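You operate a simulated robot arm through the tools that you are given. There is no shell and no other tool.

You are at the controls of a simulated two-armed robot. One attempt, no reset.

JOB
Cycle the orange relay 3 times at its printed voltage, then switch off.
Fine: mode CYCLE, one press of TEST a cycle; leave the relay plugged in and the knobs as set.
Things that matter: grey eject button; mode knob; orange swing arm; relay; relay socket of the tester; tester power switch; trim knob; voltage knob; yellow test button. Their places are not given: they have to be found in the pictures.

The check looks at the end state, three seconds after you hand in, the way a careful person would. Anything else that was tipped, shoved, dropped, spilled or broken makes it a failure.

ROBOT AND FRAMES
Two 7-joint arms with fingered hands on one trunk that stands fixed in place. Base frame: the origin is at the foot of the trunk, x ahead of it, y to its left, z up. Lengths are in mm, angles in degrees, forces in N, time in s.
The left shoulder is at [26, 171, 1298], the right one opposite. With the tool pointing down near the work surface each hand reaches from about 220 to 740 mm from the base axis, measured 20 degrees to its own side. Payload 4 kg a hand.
Tool frame (each hand has its own): the origin (TCP) lies between the finger pads and is the grasp point; the fingertips stand 26 mm ahead of it; z points along the fingers, y is the line along which they close. Largest opening 132 mm; the body of the gripper starts 73 mm behind the TCP. The gripper is a hand of 4 fingers: y runs from the thumb to the fingers, the wrist lies at [0, 0, -224] in the tool frame, and closing takes about 1.5 s.
Orientation is that of the tool frame in the base frame, as a unit quaternion [x, y, z, w]. With the fingers straight down and closing along the base's y, the tool's x points along the base's -x, its y along +y and its z along -z.

CONTROLS
- The arms move only by the tool move_arm. It takes "left_moves", "right_moves" or both (then of equal length, played together; a hand with none holds still); each is a list of rows, each a list of 3 entries, a list of its own where there are three numbers: the shift along the base's x, y, z in mm, then the turn, a rotation vector about the base's x, y, z in degrees, then the opening in per cent of the stroke, from 0 (shut) to 100 (fully open). In form: [[[dx, dy, dz], [rx, ry, rz], jaw], ...]. A call has 1 to 20 rows; each row is the pose to reach, as a shift and turn from the pose commanded when the call began. A row lasts 0.2 s, in which the tool goes at most 50 mm and 8.6 degrees; a call with a longer step from one row to the next is refused whole, and so is a gripper value outside its range. Where a pose cannot be reached the arm comes as near as it can. A force on the tool above 40 N (or 10 N above the force at the start of the call, whichever is more), or a blocked arm, ends the call early, and 0.2 s more pass. The fingers move at their own pace (about 45 mm/s each) and stop on an object; they squeeze with about 34 N. The grip force told is the motor's: it shows also when the fingers shut on nothing. Time passes only in rows, and 0.2 s behind the last, so rows that repeat a pose let the fingers close. The reply holds the time, the measured pose of the TCP, the force on the tool along the base axes, the opening and the grip force, in the units named above and with some noise, with the torque about the TCP (base axes, N m) and any sound that the robot's microphone picked up, and new pictures: "show" is both (left out), scene, wrist or none (wrist: the cameras of the hands that moved).
- Cameras (640 x 400 px; columns grow to the right, rows downward): "scene" is now at [95.4, 46.6, 1476]; the picture's right is [0.53, -0.85, -0.00], its down [-0.45, -0.28, -0.85] and it looks along [0.72, 0.44, -0.53] (base axes); focal length 367 px, centre (320, 200). "left" rides on the left gripper at [-68, 2, -97] in its tool frame; the picture's right is [-0.03, -1.00, 0.00], its down [0.82, -0.02, -0.58] and it looks along [0.58, -0.01, 0.82] (tool axes); focal length 270 px, centre (320, 200). "right" rides on the right gripper at [68, 2, -97] in its tool frame; the picture's right is [-0.02, 1.00, 0.00], its down [-0.82, -0.02, -0.58] and it looks along [-0.58, -0.01, 0.82] (tool axes); focal length 270 px, centre (320, 200).
- slide_trunk(by): slides the trunk up (or, below 0, down) by that many mm; the arms and the scene camera ride with it, the base frame stays. It gives what a move gives, with no picture.
- hand_shape(shape, hand): the hand has 4 fingers and takes this shape, open, in about a second: jaw (thumb against the fingers, like two jaws); tri (thumb and two fingers); tip (a fingertip pinch); poke (one finger out to press); point (the index stretched); flat (the hand flat); cup (the hand cupped); fist (a fist). The gripper value then closes the fingers along that shape, each until it touches; the sizes above hold for jaw. It gives what a move gives, with no picture.
- turn_head(pan, tilt): turns the head with the scene camera to pan (to the left, within 86 degrees either way) and tilt (down, from -29 to 69), counted from straight ahead of the robot. It gives what a move gives, and a new picture of the scene camera.
- probe_pixels(camera, pixels): for up to 12 pixels [column, row] of the newest picture of that camera ("zoom" is the newest enlarged one), the place [x, y, z] in the base frame of the surface seen there, good to about 2 mm. It takes no simulated time.
- inspect(camera, box): a new picture of the part [left, top, right, bottom] of that camera's present view, enlarged. It takes no simulated time.
- sign_off(): hands the job in; it is judged then, once.

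Leave the grippers open and the arms clear of the work at the hand-in unless told otherwise.

The tools are called after ">>>" as a command line: name --argument value ..., lists and objects as JSON in quotes. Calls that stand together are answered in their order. move_arm: Moves the arms, as the interface text tells. Its arguments: {"type":"object","properties":{"left_moves":{"type":"array","items":{"type":"array"}},"right_moves":{"type":"array","items":{"type":"array"}},"show":{"type":"string","enum":["both","scene","wrist","none"]}},"required":[]} The other tools are called the same way: slide_trunk (by) slides the trunk up or down; hand_shape (shape, hand) gives the hand a shape; turn_head (pan, tilt) turns the head that bears the scene camera; probe_pixels (camera, pixels) gives the place of the surface under pixels of a picture; inspect (camera, box) takes an enlarged picture of a part of a camera's view; sign_off () hands the job in.

At the start:

```text
clock: 0.0
left_ee_pos: [445.9, 477.4, 1268.8]
left_tool_rot: [0.0, 1.0, 0.0, 0.0]
left_force: [-0.1, 0.9, 0.0]
left_moment: [0.03, -0.02, -0.02]
left_width: 131.8
left_grip_force: 0.1
left_shape: jaw
right_ee_pos: [398.6, 18.0, 1251.9]
right_tool_rot: [0.001, 1.0, 0.0, -0.001]
right_force: [-0.5, 0.5, -0.1]
right_moment: [-0.01, -0.02, -0.01]
right_width: 131.8
right_grip_force: 0.1
right_shape: jaw
trunk travel left (down, up): [-525.0, 230.0]
head pan, tilt: [31.7, 32.2]
```

scene: 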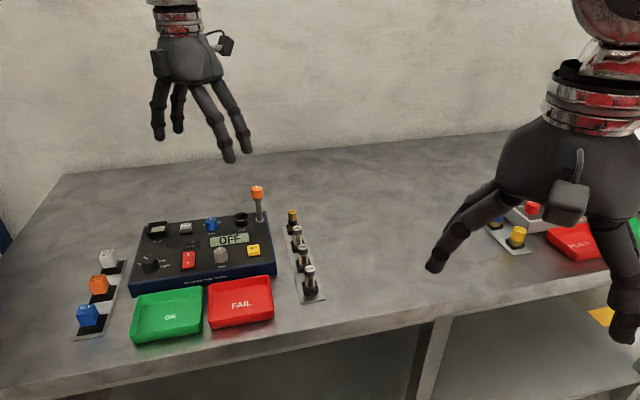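
right: 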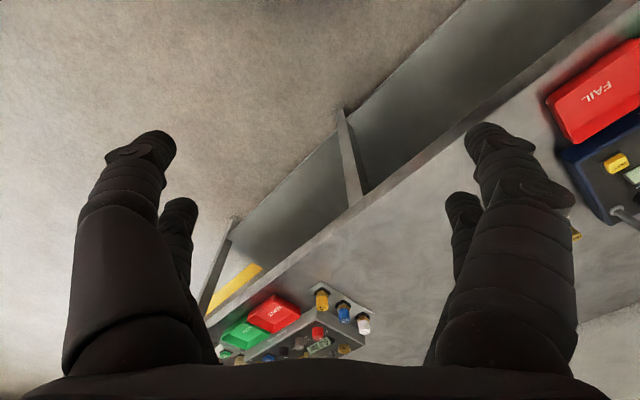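
left: 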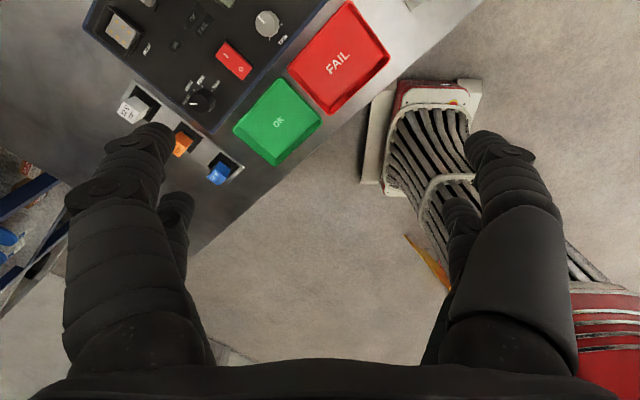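

I see a tester (dark blue box) with relays on a rack at its left (white, orange, blue at about (100,285)). I'll enlarge the tester panel and the relays to read the labels.

>>> inspect --camera "scene" --box '[120, 180, 290, 300]'

>>> inspect --camera "scene" --box '[60, 235, 140, 345]'

>>> inspect --camera "left" --box '[80, 0, 400, 200]'

```text
3.33 times, centred on (205, 240) of scene
```

zoom: 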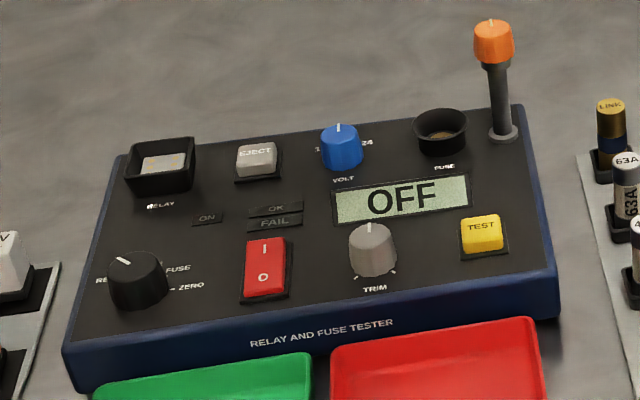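

```text
3.64 times, centred on (100, 290) of scene
```

zoom: 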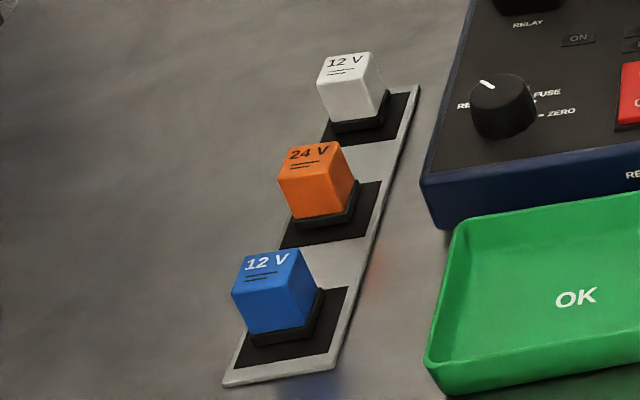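

```text
2.00 times, centred on (240, 100) of left
```

zoom: 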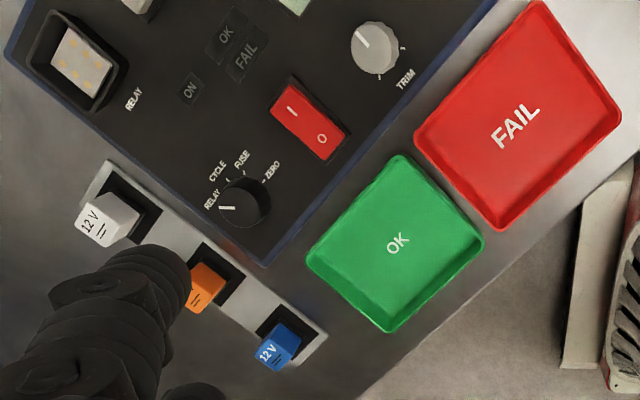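

The orange relay is marked 24 V. The mode knob sits on RELAY and has RELAY / CYCLE / FUSE / ZERO positions. Next I'll zoom on the tester panel to probe positions.

>>> inspect --camera "scene" --box '[120, 180, 290, 300]'

>>> probe_pixels --camera "zoom" --pixels '[[163, 163], [257, 152], [341, 130], [441, 135], [494, 28], [504, 136], [374, 232], [481, 222], [265, 250], [263, 280], [135, 265], [300, 180]]'

>>> probe_pixels --camera "zoom" --pixels '[[130, 165], [195, 150], [135, 210], [190, 195], [65, 345], [555, 290], [122, 157], [520, 108], [200, 140], [138, 146], [128, 182], [193, 178]]'

>>> inspect --camera "scene" --box '[60, 235, 140, 345]'

>>> probe_pixels --camera "zoom" --pixels '[[310, 160], [278, 180], [340, 168], [302, 205], [345, 190], [330, 215], [365, 200], [350, 240], [200, 200], [350, 75], [270, 275], [303, 145]]'

```text
3.33 times, centred on (205, 240) of scene
```

zoom: 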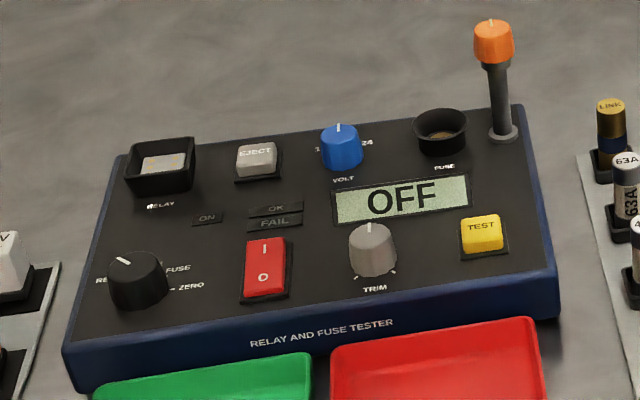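

```text
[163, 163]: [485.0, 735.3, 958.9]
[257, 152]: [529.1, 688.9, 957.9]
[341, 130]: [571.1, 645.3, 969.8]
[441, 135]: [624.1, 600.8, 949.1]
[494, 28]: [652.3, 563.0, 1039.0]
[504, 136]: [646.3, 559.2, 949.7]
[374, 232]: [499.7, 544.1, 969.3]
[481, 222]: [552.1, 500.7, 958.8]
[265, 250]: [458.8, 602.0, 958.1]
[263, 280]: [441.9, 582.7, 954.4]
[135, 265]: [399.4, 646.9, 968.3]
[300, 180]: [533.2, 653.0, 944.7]
```

```text
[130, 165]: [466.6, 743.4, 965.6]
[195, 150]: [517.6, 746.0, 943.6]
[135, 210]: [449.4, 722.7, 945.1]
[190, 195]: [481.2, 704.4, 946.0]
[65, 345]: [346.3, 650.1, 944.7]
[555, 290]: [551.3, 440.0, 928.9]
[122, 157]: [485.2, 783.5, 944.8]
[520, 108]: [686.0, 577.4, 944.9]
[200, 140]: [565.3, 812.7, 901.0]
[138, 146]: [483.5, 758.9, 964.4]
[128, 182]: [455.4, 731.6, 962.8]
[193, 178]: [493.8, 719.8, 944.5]
```

```text
3.64 times, centred on (100, 290) of scene
```

zoom: 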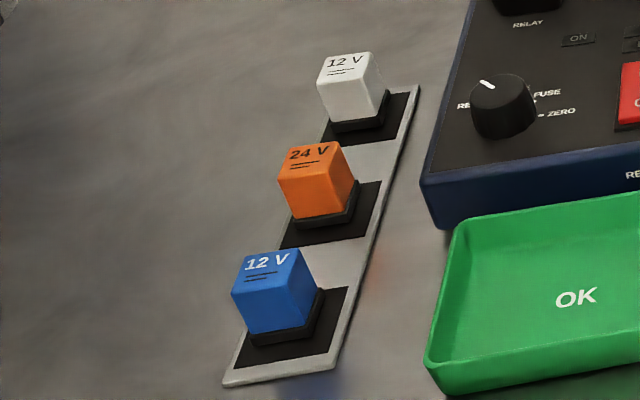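

```text
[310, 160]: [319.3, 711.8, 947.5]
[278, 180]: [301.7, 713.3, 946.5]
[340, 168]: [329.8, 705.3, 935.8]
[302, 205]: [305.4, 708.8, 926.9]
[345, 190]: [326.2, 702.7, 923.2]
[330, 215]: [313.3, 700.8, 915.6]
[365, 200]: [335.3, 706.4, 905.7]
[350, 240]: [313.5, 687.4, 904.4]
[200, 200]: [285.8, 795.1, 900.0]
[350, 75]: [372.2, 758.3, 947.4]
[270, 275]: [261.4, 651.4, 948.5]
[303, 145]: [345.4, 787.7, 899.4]
```

The panel top is at z≈945 and the table at 900. The tester is yawed by about 44°. The orange relay is near (312,711), with its top at 947. To reach out to the socket I'll lower the trunk somewhat, then bring the left hand over with a 44° yaw to look closely.

>>> slide_trunk --by -90

>>> move_arm --left_moves '[[[-10, 15, 0], [0, 0, 8], 100], [[-20, 30, 0], [0, 0, 16], 100], [[-30, 45, 0], [0, 0, 24], 100], [[-40, 60, 0], [0, 0, 32], 100], [[-50, 75, 0], [0, 0, 40], 100], [[-55, 90, 0], [0, 0, 44], 100]]'

```text
clock: 1.2
left_ee_pos: [444.7, 477.3, 1178.7]
left_tool_rot: [0.0, 1.0, 0.0, 0.0]
left_force: [-0.1, -0.8, 0.2]
left_moment: [0.01, -0.01, -0.02]
left_width: 131.8
left_grip_force: 0.1
left_shape: jaw
right_ee_pos: [398.1, 17.2, 1162.4]
right_tool_rot: [0.0, 1.0, 0.0, 0.001]
right_force: [0.1, 0.0, -0.1]
right_moment: [0.0, 0.02, 0.0]
right_width: 131.9
right_grip_force: 0.0
right_shape: jaw
trunk travel left (down, up): [-435.0, 320.0]
head pan, tilt: [31.7, 32.2]
```

```text
clock: 2.6
left_ee_pos: [389.0, 566.8, 1178.8]
left_tool_rot: [-0.375, 0.927, 0.0, 0.001]
left_force: [-0.1, -0.6, -0.5]
left_moment: [-0.03, 0.02, -0.02]
left_width: 132.0
left_grip_force: 0.0
left_shape: jaw
right_ee_pos: [397.8, 18.1, 1160.4]
right_tool_rot: [0.0, 1.0, 0.0, -0.001]
right_force: [-0.2, -0.8, -0.1]
right_moment: [-0.01, 0.02, 0.0]
right_width: 131.8
right_grip_force: 0.0
right_shape: jaw
trunk travel left (down, up): [-435.0, 320.0]
head pan, tilt: [31.7, 32.2]
```

scene: 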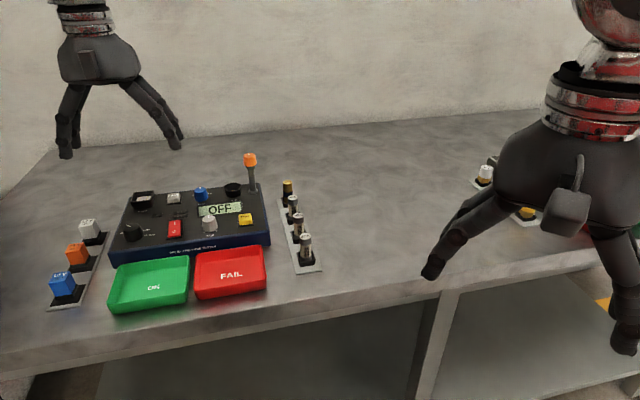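
left: 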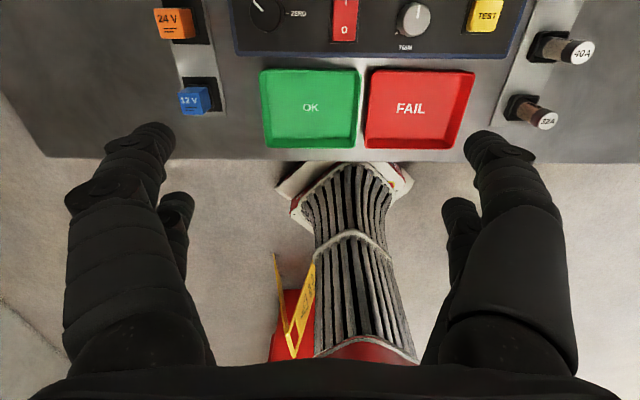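

The wrist view is now aligned with the tester. I'll move the hand outward so its camera sees the panel, and turn the head toward the tester.

>>> move_arm --left_moves '[[[25, 25, 0], [0, 0, 0], 100], [[50, 50, 0], [0, 0, 0], 100], [[75, 75, -10], [0, 0, 0], 100], [[95, 95, -20], [0, 0, 0], 100], [[95, 95, -20], [0, 0, 0], 100]]' --show "wrist"

>>> turn_head --pan 46 --tilt 34

```text
clock: 3.9
left_ee_pos: [485.1, 661.1, 1158.4]
left_tool_rot: [-0.375, 0.927, 0.0, 0.0]
left_force: [-0.3, -0.3, 1.0]
left_moment: [0.01, -0.03, -0.01]
left_width: 131.8
left_grip_force: 0.1
left_shape: jaw
right_ee_pos: [397.5, 17.4, 1161.9]
right_tool_rot: [0.0, 1.0, 0.0, 0.0]
right_force: [-0.4, -0.1, 0.8]
right_moment: [0.01, 0.01, -0.02]
right_width: 131.8
right_grip_force: 0.1
right_shape: jaw
trunk travel left (down, up): [-435.0, 320.0]
head pan, tilt: [31.7, 32.2]
```

left: 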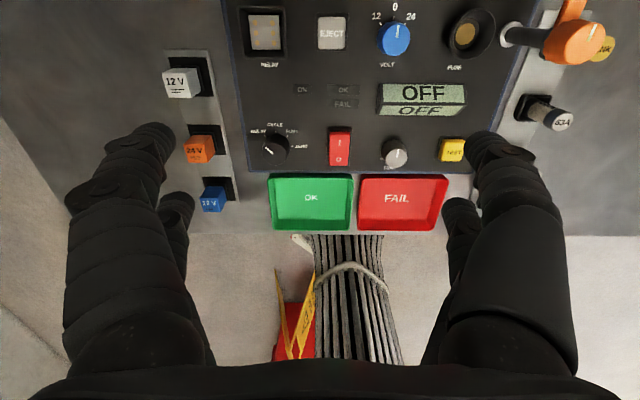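

```text
clock: 4.6
left_ee_pos: [485.0, 661.7, 1158.9]
left_tool_rot: [-0.374, 0.927, 0.0, 0.0]
left_force: [0.3, 0.6, -0.3]
left_moment: [-0.01, 0.02, 0.02]
left_width: 131.9
left_grip_force: 0.1
left_shape: jaw
right_ee_pos: [399.0, 17.8, 1160.2]
right_tool_rot: [-0.001, 1.0, 0.0, -0.002]
right_force: [-0.6, -0.4, -0.5]
right_moment: [-0.01, 0.01, -0.01]
right_width: 131.9
right_grip_force: 0.1
right_shape: jaw
trunk travel left (down, up): [-435.0, 320.0]
head pan, tilt: [46.0, 34.0]
```

scene: 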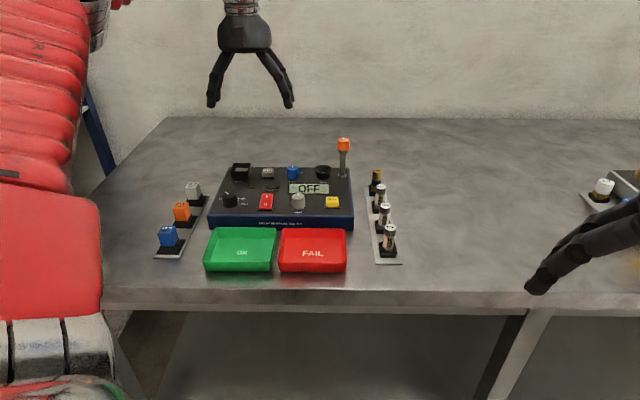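

Good — the volt knob shows 12 / 0 / 24 labels and points at 0. I'll zoom with the wrist camera on the upper and lower parts of the panel.

>>> inspect --camera "left" --box '[230, 0, 430, 120]'

>>> inspect --camera "left" --box '[150, 50, 310, 220]'

>>> inspect --camera "left" --box '[240, 70, 480, 180]'

```text
3.20 times, centred on (330, 60) of left
```

zoom: 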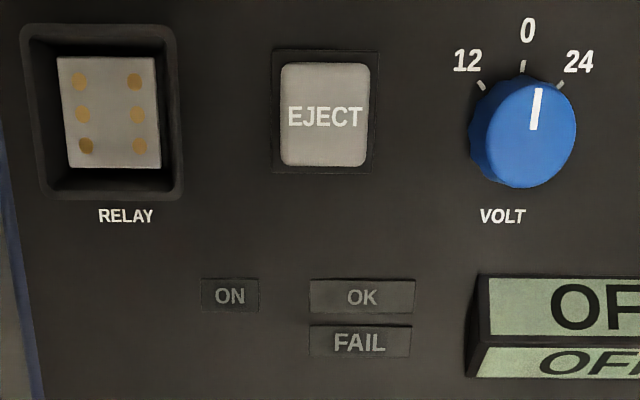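

```text
2.35 times, centred on (230, 135) of left
```

zoom: 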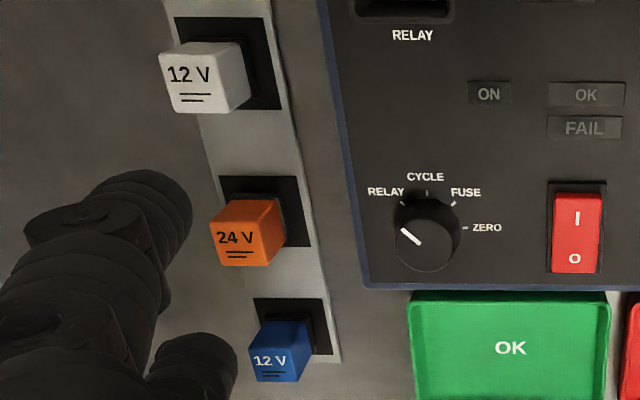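

```text
2.67 times, centred on (360, 125) of left
```

zoom: 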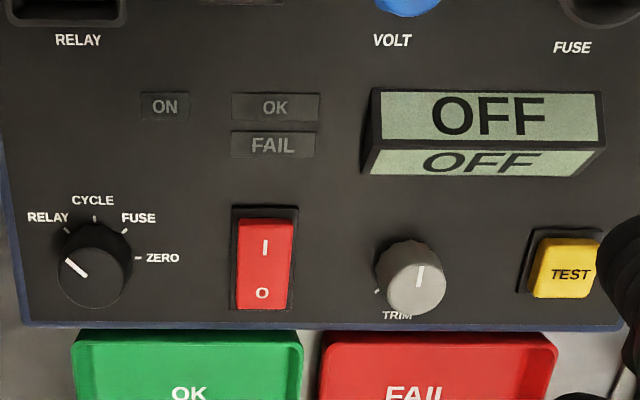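

The mode knob points at RELAY and needs about 45° clockwise to CYCLE. The volt knob points at 0 and needs to go clockwise to 24. I'll probe the socket, volt knob and eject in a close zoom.

>>> inspect --camera "left" --box '[230, 0, 430, 120]'

>>> probe_pixels --camera "zoom" --pixels '[[60, 62], [152, 62], [160, 165], [68, 165], [25, 30], [168, 30], [178, 190], [45, 190], [283, 66], [365, 68], [365, 165], [283, 163]]'

>>> probe_pixels --camera "zoom" --pixels '[[538, 92], [534, 126], [500, 130], [572, 130], [533, 84], [530, 160], [478, 84], [522, 64], [562, 84], [470, 140], [110, 110], [490, 110]]'

>>> inspect --camera "left" --box '[150, 50, 310, 220]'

>>> probe_pixels --camera "zoom" --pixels '[[213, 204], [264, 202], [270, 240], [215, 245], [240, 222], [284, 245], [280, 200], [220, 178], [298, 178], [310, 245], [305, 350], [210, 17]]'

>>> probe_pixels --camera "zoom" --pixels '[[396, 232], [460, 232], [428, 202], [428, 245], [405, 228], [420, 243], [400, 200], [427, 192], [453, 203], [465, 228], [577, 215], [575, 255]]'

```text
3.20 times, centred on (330, 60) of left
```

zoom: 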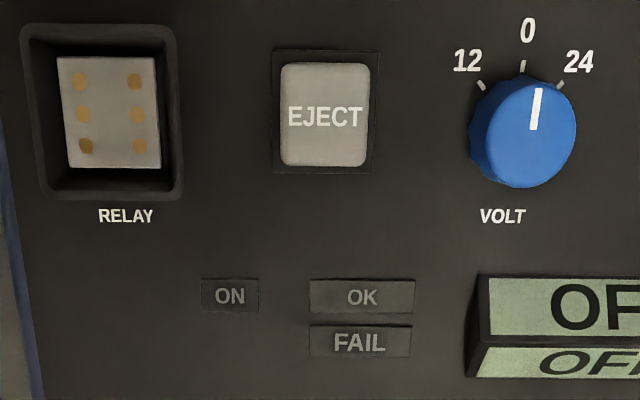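

```text
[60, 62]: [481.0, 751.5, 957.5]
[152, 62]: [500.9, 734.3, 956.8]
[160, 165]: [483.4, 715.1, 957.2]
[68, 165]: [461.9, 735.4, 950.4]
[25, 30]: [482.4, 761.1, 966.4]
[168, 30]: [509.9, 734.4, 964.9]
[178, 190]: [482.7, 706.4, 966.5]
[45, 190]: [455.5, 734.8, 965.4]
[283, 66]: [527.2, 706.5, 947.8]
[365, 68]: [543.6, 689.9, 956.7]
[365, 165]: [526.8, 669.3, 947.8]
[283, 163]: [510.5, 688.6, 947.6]
```

```text
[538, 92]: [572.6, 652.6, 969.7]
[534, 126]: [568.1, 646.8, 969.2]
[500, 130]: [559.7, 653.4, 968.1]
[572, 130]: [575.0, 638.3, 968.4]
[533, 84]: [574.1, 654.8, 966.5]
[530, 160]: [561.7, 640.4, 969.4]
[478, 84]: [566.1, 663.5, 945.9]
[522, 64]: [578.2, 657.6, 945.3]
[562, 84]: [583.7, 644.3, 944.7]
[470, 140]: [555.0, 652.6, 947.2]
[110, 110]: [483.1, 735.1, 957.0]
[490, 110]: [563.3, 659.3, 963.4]
```

```text
2.35 times, centred on (230, 135) of left
```

zoom: 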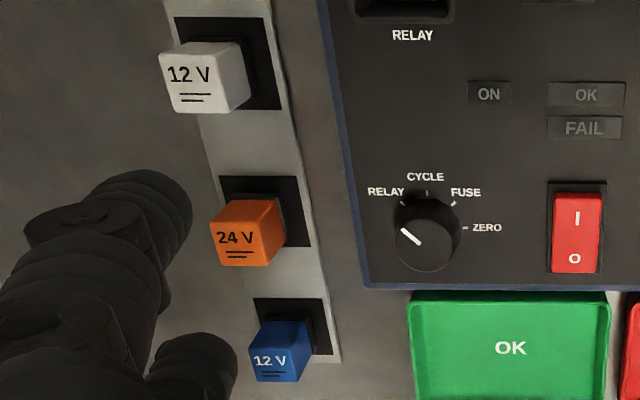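

```text
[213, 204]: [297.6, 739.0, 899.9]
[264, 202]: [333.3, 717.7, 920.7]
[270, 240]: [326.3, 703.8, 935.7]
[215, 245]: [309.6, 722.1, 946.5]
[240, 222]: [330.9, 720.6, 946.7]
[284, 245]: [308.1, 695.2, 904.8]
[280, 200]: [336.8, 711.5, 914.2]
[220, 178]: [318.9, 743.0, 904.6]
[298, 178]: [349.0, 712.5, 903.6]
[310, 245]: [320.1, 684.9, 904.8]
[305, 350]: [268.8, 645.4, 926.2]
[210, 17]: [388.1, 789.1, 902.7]
```

```text
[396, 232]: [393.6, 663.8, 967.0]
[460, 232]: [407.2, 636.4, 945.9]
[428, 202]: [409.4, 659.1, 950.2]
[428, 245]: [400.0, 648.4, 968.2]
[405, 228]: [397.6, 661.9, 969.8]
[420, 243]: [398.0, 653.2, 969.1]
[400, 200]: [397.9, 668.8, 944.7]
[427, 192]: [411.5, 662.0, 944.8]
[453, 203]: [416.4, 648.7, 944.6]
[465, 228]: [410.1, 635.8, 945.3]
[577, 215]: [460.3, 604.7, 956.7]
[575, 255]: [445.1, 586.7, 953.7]
```

The socket centre is about (482.7,734.3), with its rim at z≈965 and its contact pad at 957. Now the exact outline of the orange relay from the scene camera.

>>> inspect --camera "scene" --box '[150, 175, 214, 265]'

```text
4.44 times, centred on (182, 220) of scene
```

zoom: 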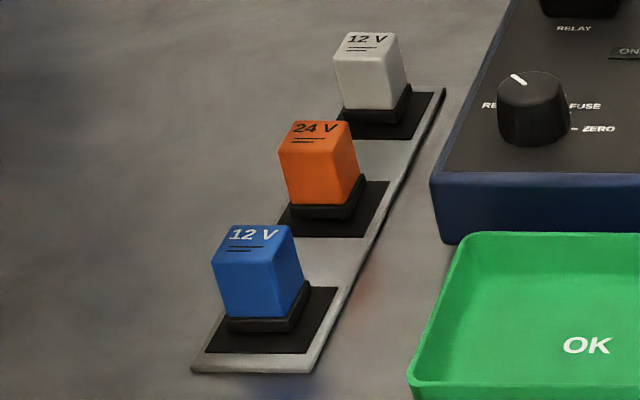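

>>> probe_pixels --camera "zoom" --pixels '[[283, 148], [324, 150], [294, 125], [345, 125], [308, 137], [293, 200], [328, 202], [354, 172], [300, 213], [350, 200], [290, 228], [365, 205]]'

```text
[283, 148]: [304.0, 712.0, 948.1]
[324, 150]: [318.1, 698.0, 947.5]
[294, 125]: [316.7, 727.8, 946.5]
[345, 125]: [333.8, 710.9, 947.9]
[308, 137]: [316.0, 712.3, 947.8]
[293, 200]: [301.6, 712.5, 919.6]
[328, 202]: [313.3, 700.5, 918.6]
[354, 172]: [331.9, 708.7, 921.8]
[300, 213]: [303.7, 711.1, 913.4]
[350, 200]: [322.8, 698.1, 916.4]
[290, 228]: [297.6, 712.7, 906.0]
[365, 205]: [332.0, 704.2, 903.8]
```

The orange relay is centred near (319,713), about 24 mm square. Before grasping, I'll test whether the left hand can reach over the socket with the tool vertical.

>>> move_arm --left_moves '[[[0, 25, -20], [0, 0, 0], 100], [[0, 50, -50], [0, 0, 0], 100], [[-2, 72, -80], [0, 0, 0], 100], [[-2, 72, -95], [0, 0, 0], 100], [[-2, 72, -95], [0, 0, 0], 100]]'

```text
clock: 5.8
left_ee_pos: [482.8, 734.0, 1062.4]
left_tool_rot: [-0.375, 0.927, 0.0, 0.0]
left_force: [0.0, 0.5, 0.6]
left_moment: [-0.04, -0.01, 0.0]
left_width: 131.9
left_grip_force: 0.1
left_shape: jaw
right_ee_pos: [399.1, 18.8, 1161.3]
right_tool_rot: [0.0, 1.0, 0.0, -0.001]
right_force: [-0.6, 0.2, 1.2]
right_moment: [0.02, 0.02, -0.02]
right_width: 131.9
right_grip_force: 0.0
right_shape: jaw
trunk travel left (down, up): [-435.0, 320.0]
head pan, tilt: [46.0, 34.0]
```

scene: 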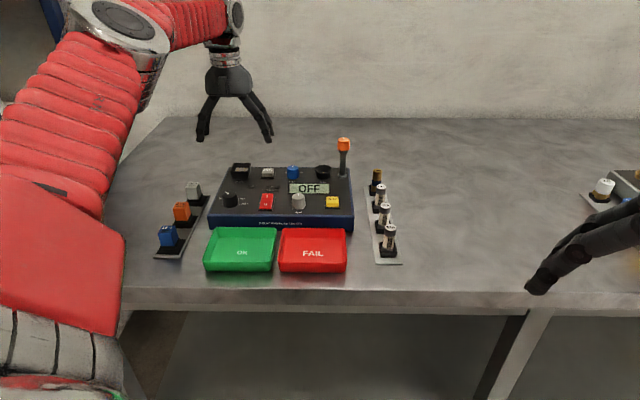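
left: 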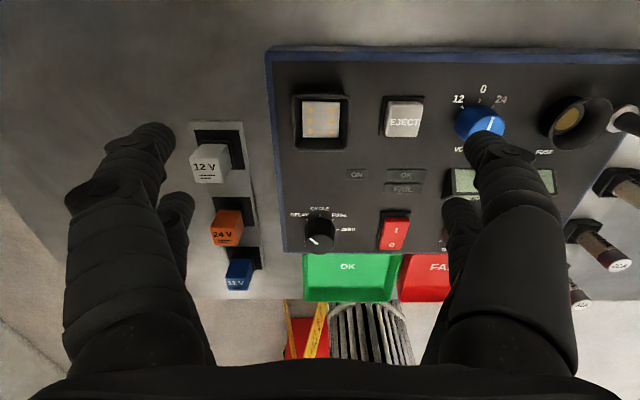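

Vertical reach over the socket is exact. I'll refine the socket geometry from this closer view.

>>> inspect --camera "left" --box '[280, 80, 440, 180]'

>>> probe_pixels --camera "zoom" --pixels '[[60, 60], [270, 62], [262, 278], [66, 275], [95, 92], [238, 92], [238, 235], [92, 230], [165, 160], [200, 265], [70, 160], [258, 160]]'

```text
4.00 times, centred on (360, 130) of left
```

zoom: 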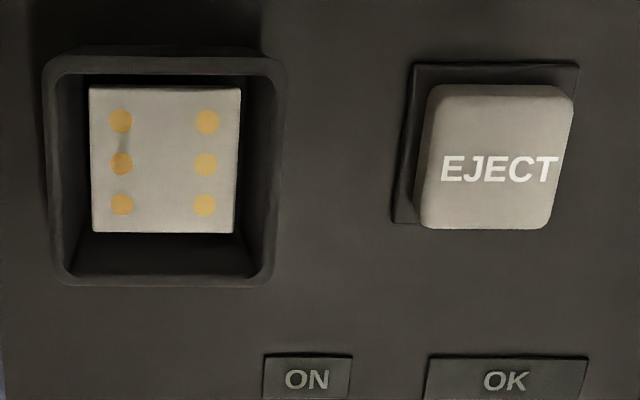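

```text
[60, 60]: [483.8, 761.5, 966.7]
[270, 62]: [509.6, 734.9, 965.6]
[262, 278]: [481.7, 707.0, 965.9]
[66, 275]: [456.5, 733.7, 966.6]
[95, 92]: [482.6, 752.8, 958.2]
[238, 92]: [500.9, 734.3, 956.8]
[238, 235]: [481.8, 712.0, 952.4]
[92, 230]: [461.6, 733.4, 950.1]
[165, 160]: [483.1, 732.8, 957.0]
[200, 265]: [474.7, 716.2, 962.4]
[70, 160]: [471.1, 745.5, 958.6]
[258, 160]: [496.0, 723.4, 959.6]
```

Socket centre is confirmed at (482.9,734.3). Now I move above the orange relay (319,713) with the jaw narrowed to about 60% so the fingers clear the tester's side, and stop high to check.

>>> move_arm --left_moves '[[[-41, -5, 0], [0, 0, 0], 90], [[-82, -10, 0], [0, 0, 0], 80], [[-123, -16, 0], [0, 0, 0], 70], [[-164, -21, 0], [0, 0, 0], 58], [[-164, -21, -30], [0, 0, 0], 58], [[-164, -21, -60], [0, 0, 0], 58], [[-164, -21, -60], [0, 0, 0], 58]]'

```text
clock: 7.4
left_ee_pos: [319.5, 713.7, 1005.9]
left_tool_rot: [-0.374, 0.927, 0.0, 0.0]
left_force: [0.1, 0.2, -0.2]
left_moment: [0.01, 0.01, 0.0]
left_width: 77.1
left_grip_force: 0.1
left_shape: jaw
right_ee_pos: [397.8, 18.1, 1160.7]
right_tool_rot: [0.0, 1.0, 0.001, -0.001]
right_force: [-0.6, 0.2, 0.1]
right_moment: [0.01, -0.05, 0.02]
right_width: 132.0
right_grip_force: 0.1
right_shape: jaw
trunk travel left (down, up): [-435.0, 320.0]
head pan, tilt: [46.0, 34.0]
```

scene: 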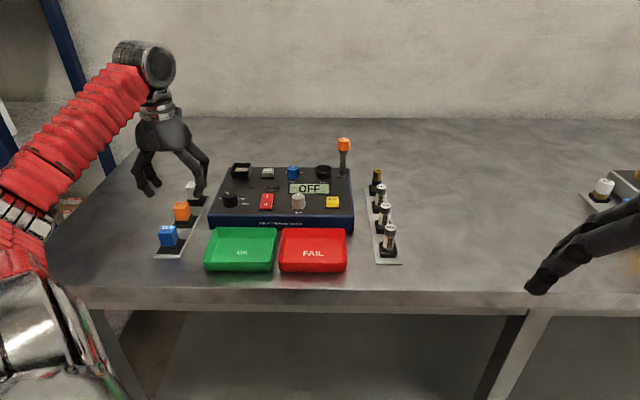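
left: 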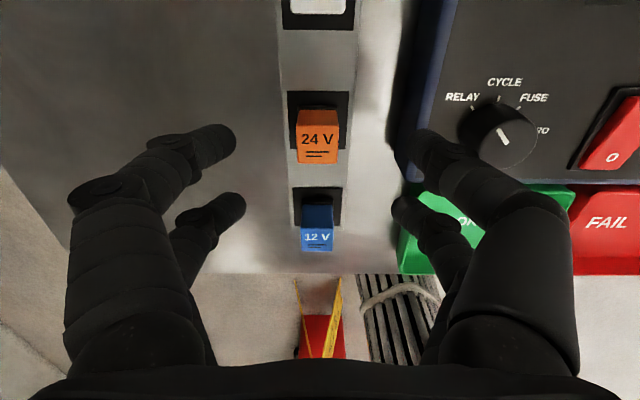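

The relay is centred at column ~317 and the jaw has two fingers on each side. I'll probe the fingertips to learn where they are relative to the relay.

>>> probe_pixels --camera "left" --pixels '[[225, 140], [234, 140], [238, 205], [225, 205], [420, 140], [405, 150], [398, 205], [412, 208], [210, 130], [200, 150], [317, 140], [316, 118]]'

>>> inspect --camera "scene" --box '[120, 90, 240, 270]'

```text
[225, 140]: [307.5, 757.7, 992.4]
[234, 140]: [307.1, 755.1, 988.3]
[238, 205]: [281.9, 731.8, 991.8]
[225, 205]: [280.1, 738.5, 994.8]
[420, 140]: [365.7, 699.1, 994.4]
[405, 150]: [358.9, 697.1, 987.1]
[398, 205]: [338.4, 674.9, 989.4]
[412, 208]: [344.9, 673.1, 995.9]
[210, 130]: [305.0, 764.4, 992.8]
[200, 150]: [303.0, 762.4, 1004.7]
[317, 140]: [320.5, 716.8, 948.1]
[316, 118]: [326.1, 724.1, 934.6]
```

```text
2.22 times, centred on (180, 180) of scene
```

zoom: 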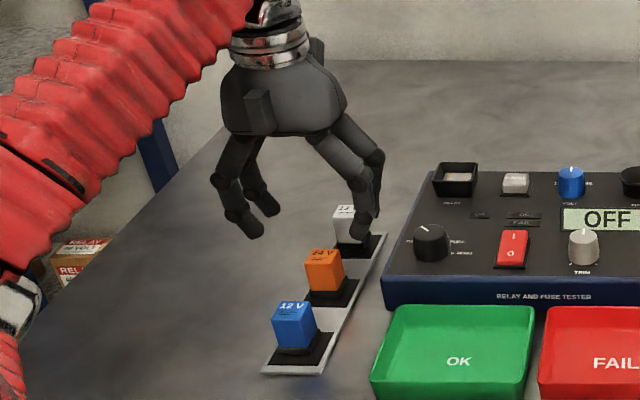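

The finger pairs sit about ±18 mm along the rack line, which barely overlaps a 24 mm relay. I'll rise a little and look at the "tip" pinch shape, which may centre better.

>>> move_arm --left_moves '[[[0, 0, 45], [0, 0, 0], 100], [[0, 0, 45], [0, 0, 0], 100]]' --show "none"

>>> hand_shape --shape "tip" --hand "left"

>>> move_arm --left_moves '[[[0, 0, 0], [0, 0, 0], 50], [[0, 0, 0], [0, 0, 0], 50], [[0, 0, 0], [0, 0, 0], 50]]'

>>> inspect --camera "scene" --box '[120, 70, 240, 250]'

```text
clock: 8.0
left_ee_pos: [319.4, 713.5, 1049.5]
left_tool_rot: [-0.374, 0.927, -0.001, -0.001]
left_force: [-0.5, 0.6, -0.3]
left_moment: [-0.03, 0.01, -0.01]
left_width: 129.5
left_grip_force: 0.0
left_shape: jaw
right_ee_pos: [399.0, 18.5, 1161.0]
right_tool_rot: [0.0, 1.0, 0.0, -0.001]
right_force: [-0.2, 0.1, 0.3]
right_moment: [-0.03, -0.02, -0.02]
right_width: 131.9
right_grip_force: 0.0
right_shape: jaw
trunk travel left (down, up): [-435.0, 320.0]
head pan, tilt: [46.0, 34.0]
```

```text
clock: 8.9
left_ee_pos: [317.2, 712.8, 1050.4]
left_tool_rot: [-0.374, 0.927, 0.0, 0.001]
left_force: [-0.2, -0.2, 0.0]
left_moment: [-0.03, -0.01, -0.01]
left_width: 131.9
left_grip_force: 0.1
left_shape: tip
right_ee_pos: [399.4, 18.6, 1161.7]
right_tool_rot: [0.0, 1.0, 0.0, -0.001]
right_force: [-0.5, 0.1, 0.0]
right_moment: [-0.01, -0.01, 0.02]
right_width: 132.2
right_grip_force: 0.0
right_shape: jaw
trunk travel left (down, up): [-435.0, 320.0]
head pan, tilt: [46.0, 34.0]
```

```text
clock: 9.7
left_ee_pos: [319.4, 712.3, 1050.3]
left_tool_rot: [-0.374, 0.927, 0.001, 0.0]
left_force: [0.1, 0.3, -0.1]
left_moment: [0.0, -0.02, 0.0]
left_width: 66.7
left_grip_force: 0.1
left_shape: tip
right_ee_pos: [398.7, 18.6, 1160.3]
right_tool_rot: [0.0, 1.0, 0.001, -0.001]
right_force: [1.1, 0.1, -0.1]
right_moment: [-0.03, -0.02, -0.01]
right_width: 132.1
right_grip_force: 0.1
right_shape: jaw
trunk travel left (down, up): [-435.0, 320.0]
head pan, tilt: [46.0, 34.0]
```

scene: 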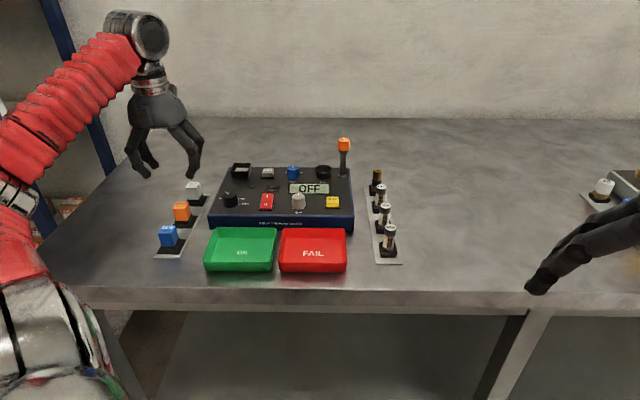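
left: 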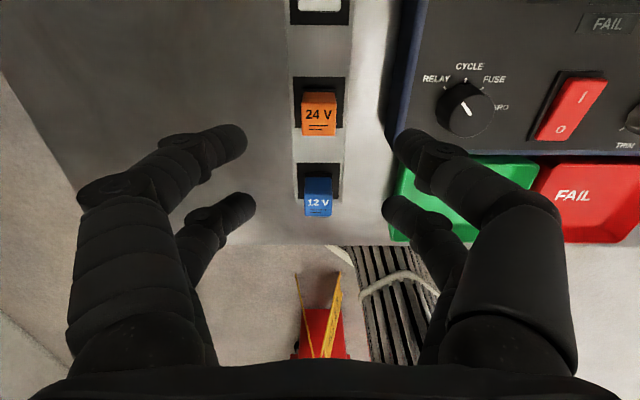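

```text
2.22 times, centred on (180, 160) of scene
```

zoom: 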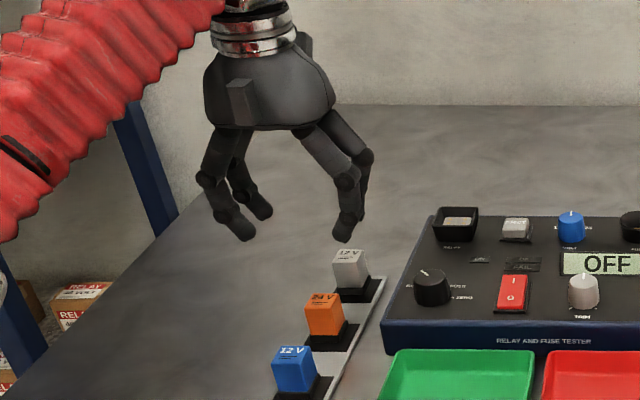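

The tip shape looks similar when half open. I'll close it in the air to see how the fingertips meet.

>>> move_arm --left_moves '[[[0, 0, 0], [0, 0, 0], 18], [[0, 0, 0], [0, 0, 0], 18], [[0, 0, 0], [0, 0, 0], 18], [[0, 0, 0], [0, 0, 0], 18]]' --show "wrist"

>>> inspect --camera "scene" --box '[120, 70, 240, 250]'

>>> hand_shape --shape "jaw" --hand "left"

>>> move_arm --left_moves '[[[0, 0, 0], [0, 0, 0], 18], [[0, 0, 0], [0, 0, 0], 18], [[0, 0, 0], [0, 0, 0], 18], [[0, 0, 0], [0, 0, 0], 18], [[0, 0, 0], [0, 0, 0], 18], [[0, 0, 0], [0, 0, 0], 18]]' --show "wrist"

>>> inspect --camera "scene" --box '[120, 70, 240, 250]'

```text
clock: 10.7
left_ee_pos: [319.2, 714.0, 1051.0]
left_tool_rot: [-0.375, 0.927, 0.0, 0.001]
left_force: [0.3, -0.1, 0.0]
left_moment: [0.0, -0.01, 0.01]
left_width: 24.3
left_grip_force: 0.1
left_shape: tip
right_ee_pos: [397.9, 18.2, 1162.0]
right_tool_rot: [0.0, 1.0, 0.0, -0.001]
right_force: [-0.4, -0.3, 0.6]
right_moment: [-0.02, 0.0, 0.01]
right_width: 132.1
right_grip_force: 0.1
right_shape: jaw
trunk travel left (down, up): [-435.0, 320.0]
head pan, tilt: [46.0, 34.0]
```

left: 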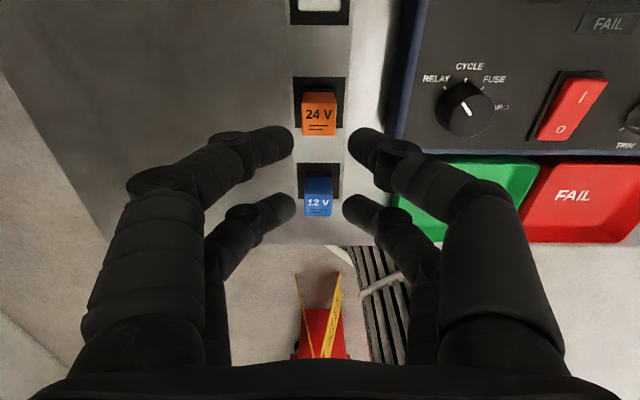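

```text
2.22 times, centred on (180, 160) of scene
```

zoom: 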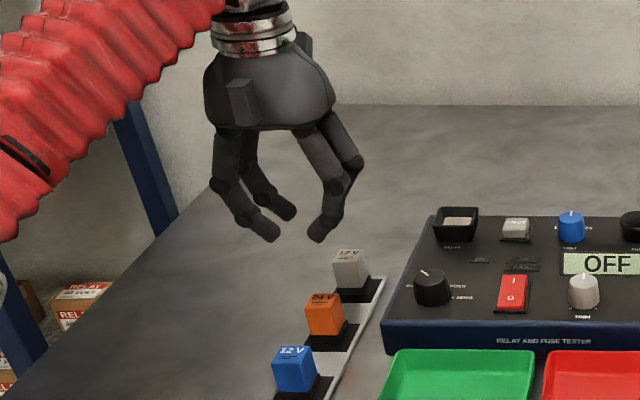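

```text
clock: 11.6
left_ee_pos: [319.0, 713.8, 1050.8]
left_tool_rot: [-0.375, 0.927, 0.0, -0.001]
left_force: [-0.4, 0.3, -0.8]
left_moment: [0.03, -0.03, 0.0]
left_width: 132.1
left_grip_force: 0.0
left_shape: jaw
right_ee_pos: [398.3, 18.9, 1161.9]
right_tool_rot: [0.0, 1.0, 0.001, -0.001]
right_force: [-0.6, -0.4, -0.1]
right_moment: [0.03, 0.02, 0.0]
right_width: 131.9
right_grip_force: 0.1
right_shape: jaw
trunk travel left (down, up): [-435.0, 320.0]
head pan, tilt: [46.0, 34.0]
```

```text
clock: 13.0
left_ee_pos: [318.1, 712.7, 1051.0]
left_tool_rot: [-0.374, 0.928, 0.0, 0.0]
left_force: [-0.4, -0.1, 0.0]
left_moment: [0.01, 0.01, 0.02]
left_width: 24.1
left_grip_force: 0.1
left_shape: jaw
right_ee_pos: [398.2, 18.7, 1162.3]
right_tool_rot: [0.0, 1.0, 0.0, -0.001]
right_force: [-0.2, 0.3, -0.2]
right_moment: [-0.02, 0.04, 0.02]
right_width: 131.9
right_grip_force: 0.0
right_shape: jaw
trunk travel left (down, up): [-435.0, 320.0]
head pan, tilt: [46.0, 34.0]
```

left: 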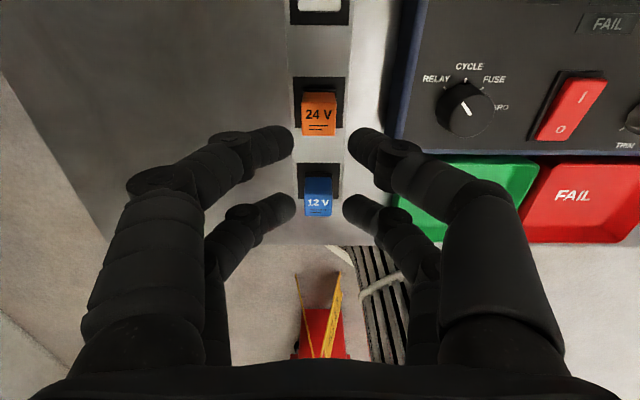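

```text
2.22 times, centred on (180, 160) of scene
```

zoom: 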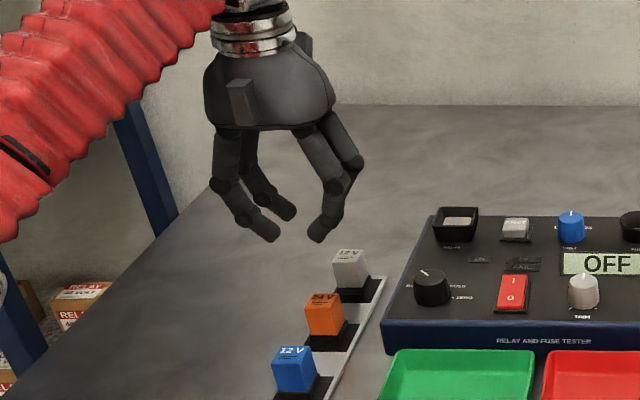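

Shapes draw identically, so I'll use jaw as specified. I'll reopen to 58% and measure the relay's top face precisely in the wrist view.

>>> move_arm --left_moves '[[[0, 0, -15], [0, 0, 0], 58], [[0, 0, -30], [0, 0, 0], 58], [[0, 0, -45], [0, 0, 0], 58], [[0, 0, -45], [0, 0, 0], 58], [[0, 0, -45], [0, 0, 0], 58]]' --show "wrist"

>>> inspect --camera "left" --box '[268, 80, 364, 180]'

```text
clock: 14.2
left_ee_pos: [319.2, 713.8, 1004.1]
left_tool_rot: [-0.374, 0.927, -0.001, 0.0]
left_force: [-0.2, -0.5, -0.2]
left_moment: [-0.03, 0.0, -0.02]
left_width: 76.2
left_grip_force: 0.1
left_shape: jaw
right_ee_pos: [398.4, 18.7, 1161.6]
right_tool_rot: [0.0, 1.0, 0.0, -0.001]
right_force: [0.0, -0.5, 0.2]
right_moment: [0.0, -0.03, 0.03]
right_width: 131.8
right_grip_force: 0.1
right_shape: jaw
trunk travel left (down, up): [-435.0, 320.0]
head pan, tilt: [46.0, 34.0]
```

left: 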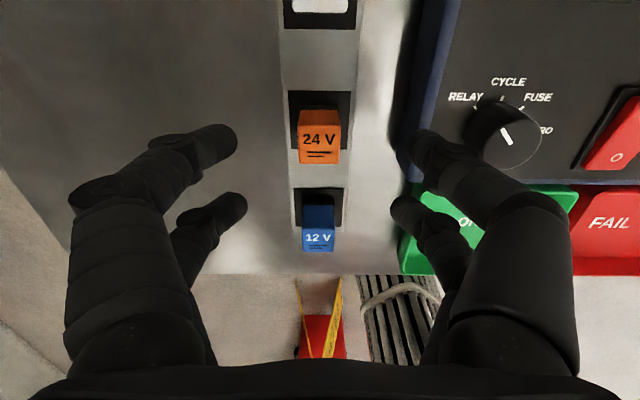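

```text
4.00 times, centred on (316, 130) of left
```

zoom: 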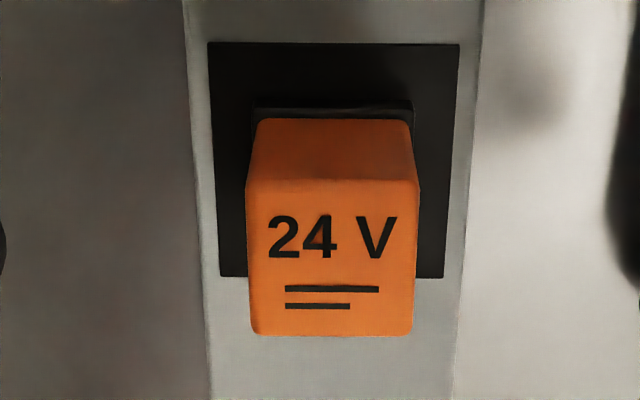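

>>> probe_pixels --camera "zoom" --pixels '[[252, 190], [414, 190], [408, 328], [258, 328], [332, 260], [262, 125], [405, 125], [255, 111], [408, 108], [330, 185], [330, 333], [250, 260]]'

```text
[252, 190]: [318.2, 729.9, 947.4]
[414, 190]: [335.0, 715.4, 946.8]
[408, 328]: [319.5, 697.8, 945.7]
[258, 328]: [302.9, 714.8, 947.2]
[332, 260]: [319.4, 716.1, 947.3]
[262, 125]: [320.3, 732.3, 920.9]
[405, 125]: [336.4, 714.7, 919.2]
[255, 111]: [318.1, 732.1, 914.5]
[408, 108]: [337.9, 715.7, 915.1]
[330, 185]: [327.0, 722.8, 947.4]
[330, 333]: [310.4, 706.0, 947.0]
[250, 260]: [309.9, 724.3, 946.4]
```

The relay centre is (319,714) and the TCP is right over it. I descend 56 mm so the fingertips stop just above the collar (z≈922), then close.

>>> move_arm --left_moves '[[[0, 0, -20], [0, 0, 0], 58], [[0, 0, -40], [0, 0, 0], 58], [[0, 0, -56], [0, 0, 0], 58], [[0, 0, -56], [0, 0, 0], 40], [[0, 0, -56], [0, 0, 0], 25], [[0, 0, -56], [0, 0, 0], 10], [[0, 0, -56], [0, 0, 0], 0], [[0, 0, -56], [0, 0, 0], 0], [[0, 0, -56], [0, 0, 0], 0], [[0, 0, -56], [0, 0, 0], 0]]'

```text
clock: 16.4
left_ee_pos: [319.1, 713.5, 947.9]
left_tool_rot: [-0.375, 0.927, 0.0, 0.0]
left_force: [-0.6, 0.7, -0.4]
left_moment: [-0.01, 0.02, 0.01]
left_width: 6.8
left_grip_force: 33.5
left_shape: jaw
right_ee_pos: [399.4, 18.8, 1160.7]
right_tool_rot: [0.0, 1.0, 0.0, -0.001]
right_force: [-0.2, 0.5, -0.5]
right_moment: [0.0, -0.03, 0.02]
right_width: 131.6
right_grip_force: 0.1
right_shape: jaw
trunk travel left (down, up): [-435.0, 320.0]
head pan, tilt: [46.0, 34.0]
```

scene: 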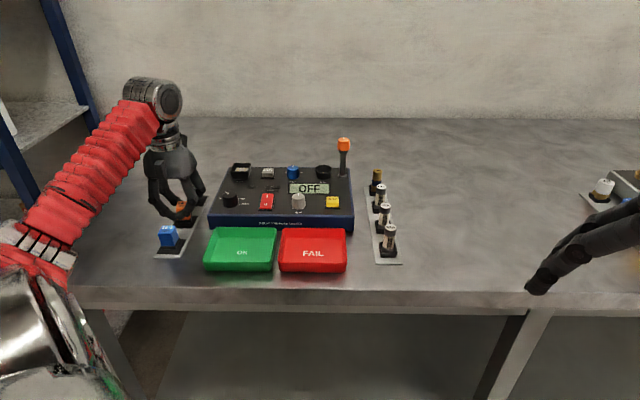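
left: 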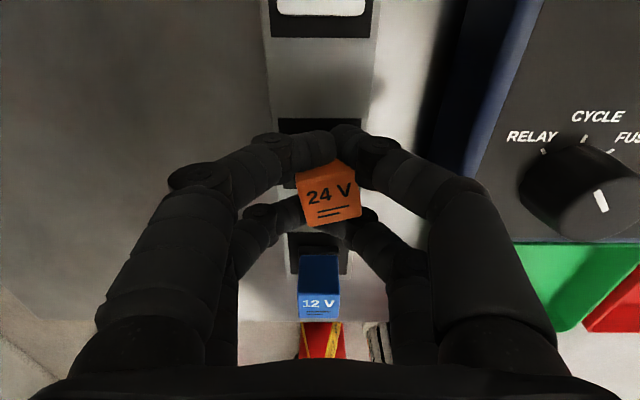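

The width reads 6.8 mm, so some fingers slipped past the relay and it looks twisted. I'll look closely before doing anything.

>>> inspect --camera "left" --box '[220, 100, 420, 250]'

>>> inspect --camera "scene" --box '[140, 130, 220, 250]'

```text
2.67 times, centred on (320, 175) of left
```

zoom: 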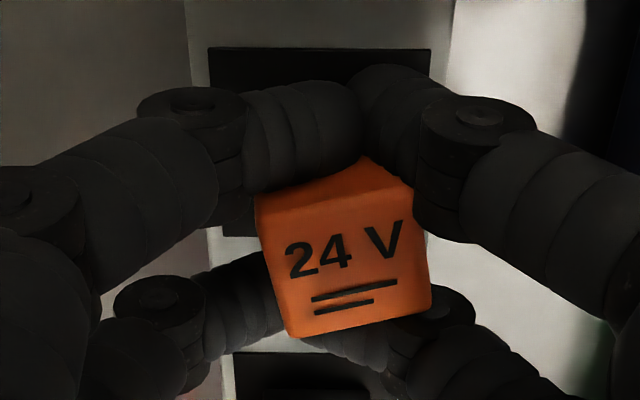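

```text
3.33 times, centred on (180, 190) of scene
```

zoom: 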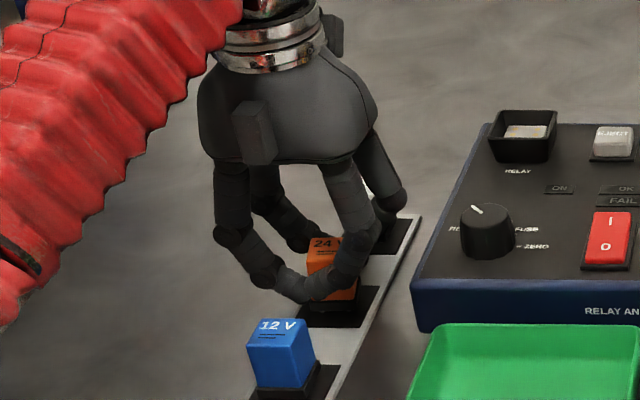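

Four real fingers straddle the relay and have twisted it about 12° in a corner cage. I'll open gently and see how the relay sits.

>>> move_arm --left_moves '[[[0, 0, 0], [0, 0, 0], 10], [[0, 0, 0], [0, 0, 0], 20], [[0, 0, 0], [0, 0, 0], 30], [[0, 0, 0], [0, 0, 0], 40], [[0, 0, 0], [0, 0, 0], 50], [[0, 0, 0], [0, 0, 0], 58], [[0, 0, 0], [0, 0, 0], 58]]'

>>> inspect --camera "left" --box '[220, 100, 420, 250]'

>>> inspect --camera "scene" --box '[140, 130, 220, 250]'

```text
clock: 18.0
left_ee_pos: [318.2, 714.6, 947.8]
left_tool_rot: [-0.375, 0.927, 0.0, 0.0]
left_force: [-2.6, 2.4, 1.8]
left_moment: [-0.02, -0.03, -0.03]
left_width: 74.0
left_grip_force: 0.2
left_shape: jaw
right_ee_pos: [397.3, 18.1, 1161.8]
right_tool_rot: [0.0, 1.0, 0.0, -0.001]
right_force: [0.6, -1.1, 0.5]
right_moment: [0.03, 0.04, 0.02]
right_width: 131.7
right_grip_force: 0.1
right_shape: jaw
trunk travel left (down, up): [-435.0, 320.0]
head pan, tilt: [46.0, 34.0]
```

scene: 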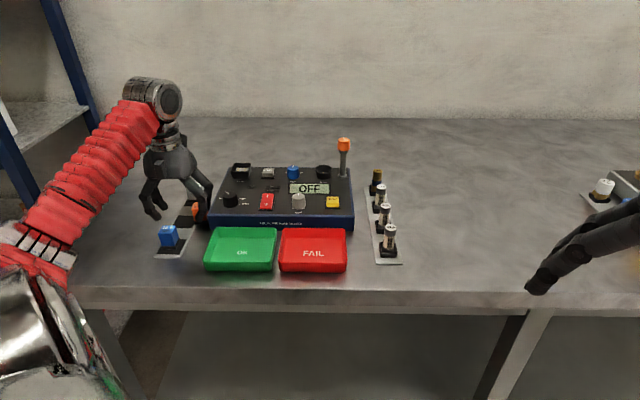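
left: 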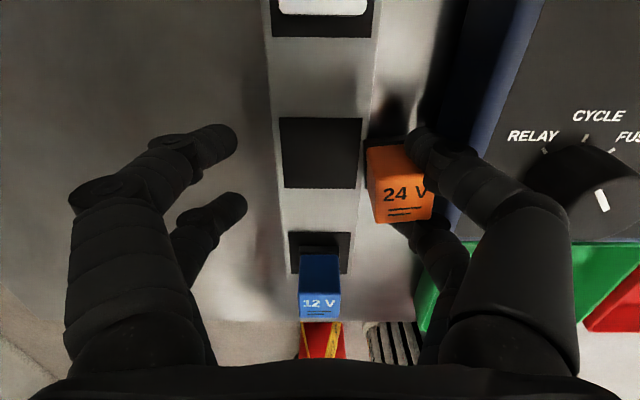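

```text
2.67 times, centred on (320, 175) of left
```

zoom: 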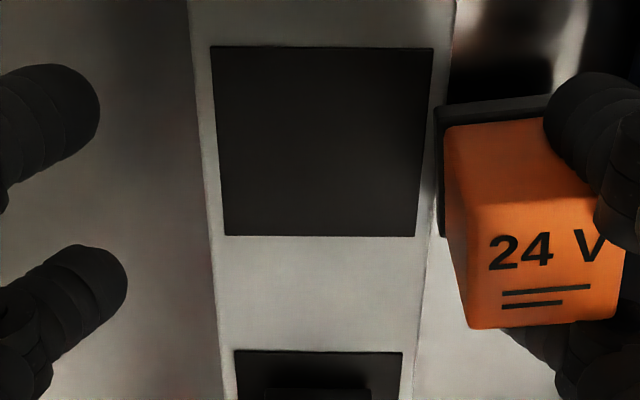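

```text
3.33 times, centred on (180, 190) of scene
```

zoom: 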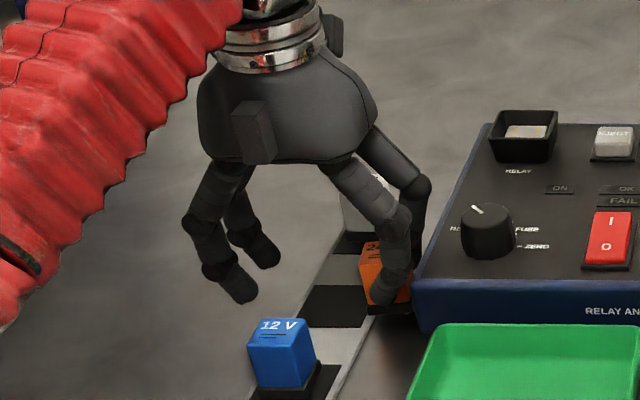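

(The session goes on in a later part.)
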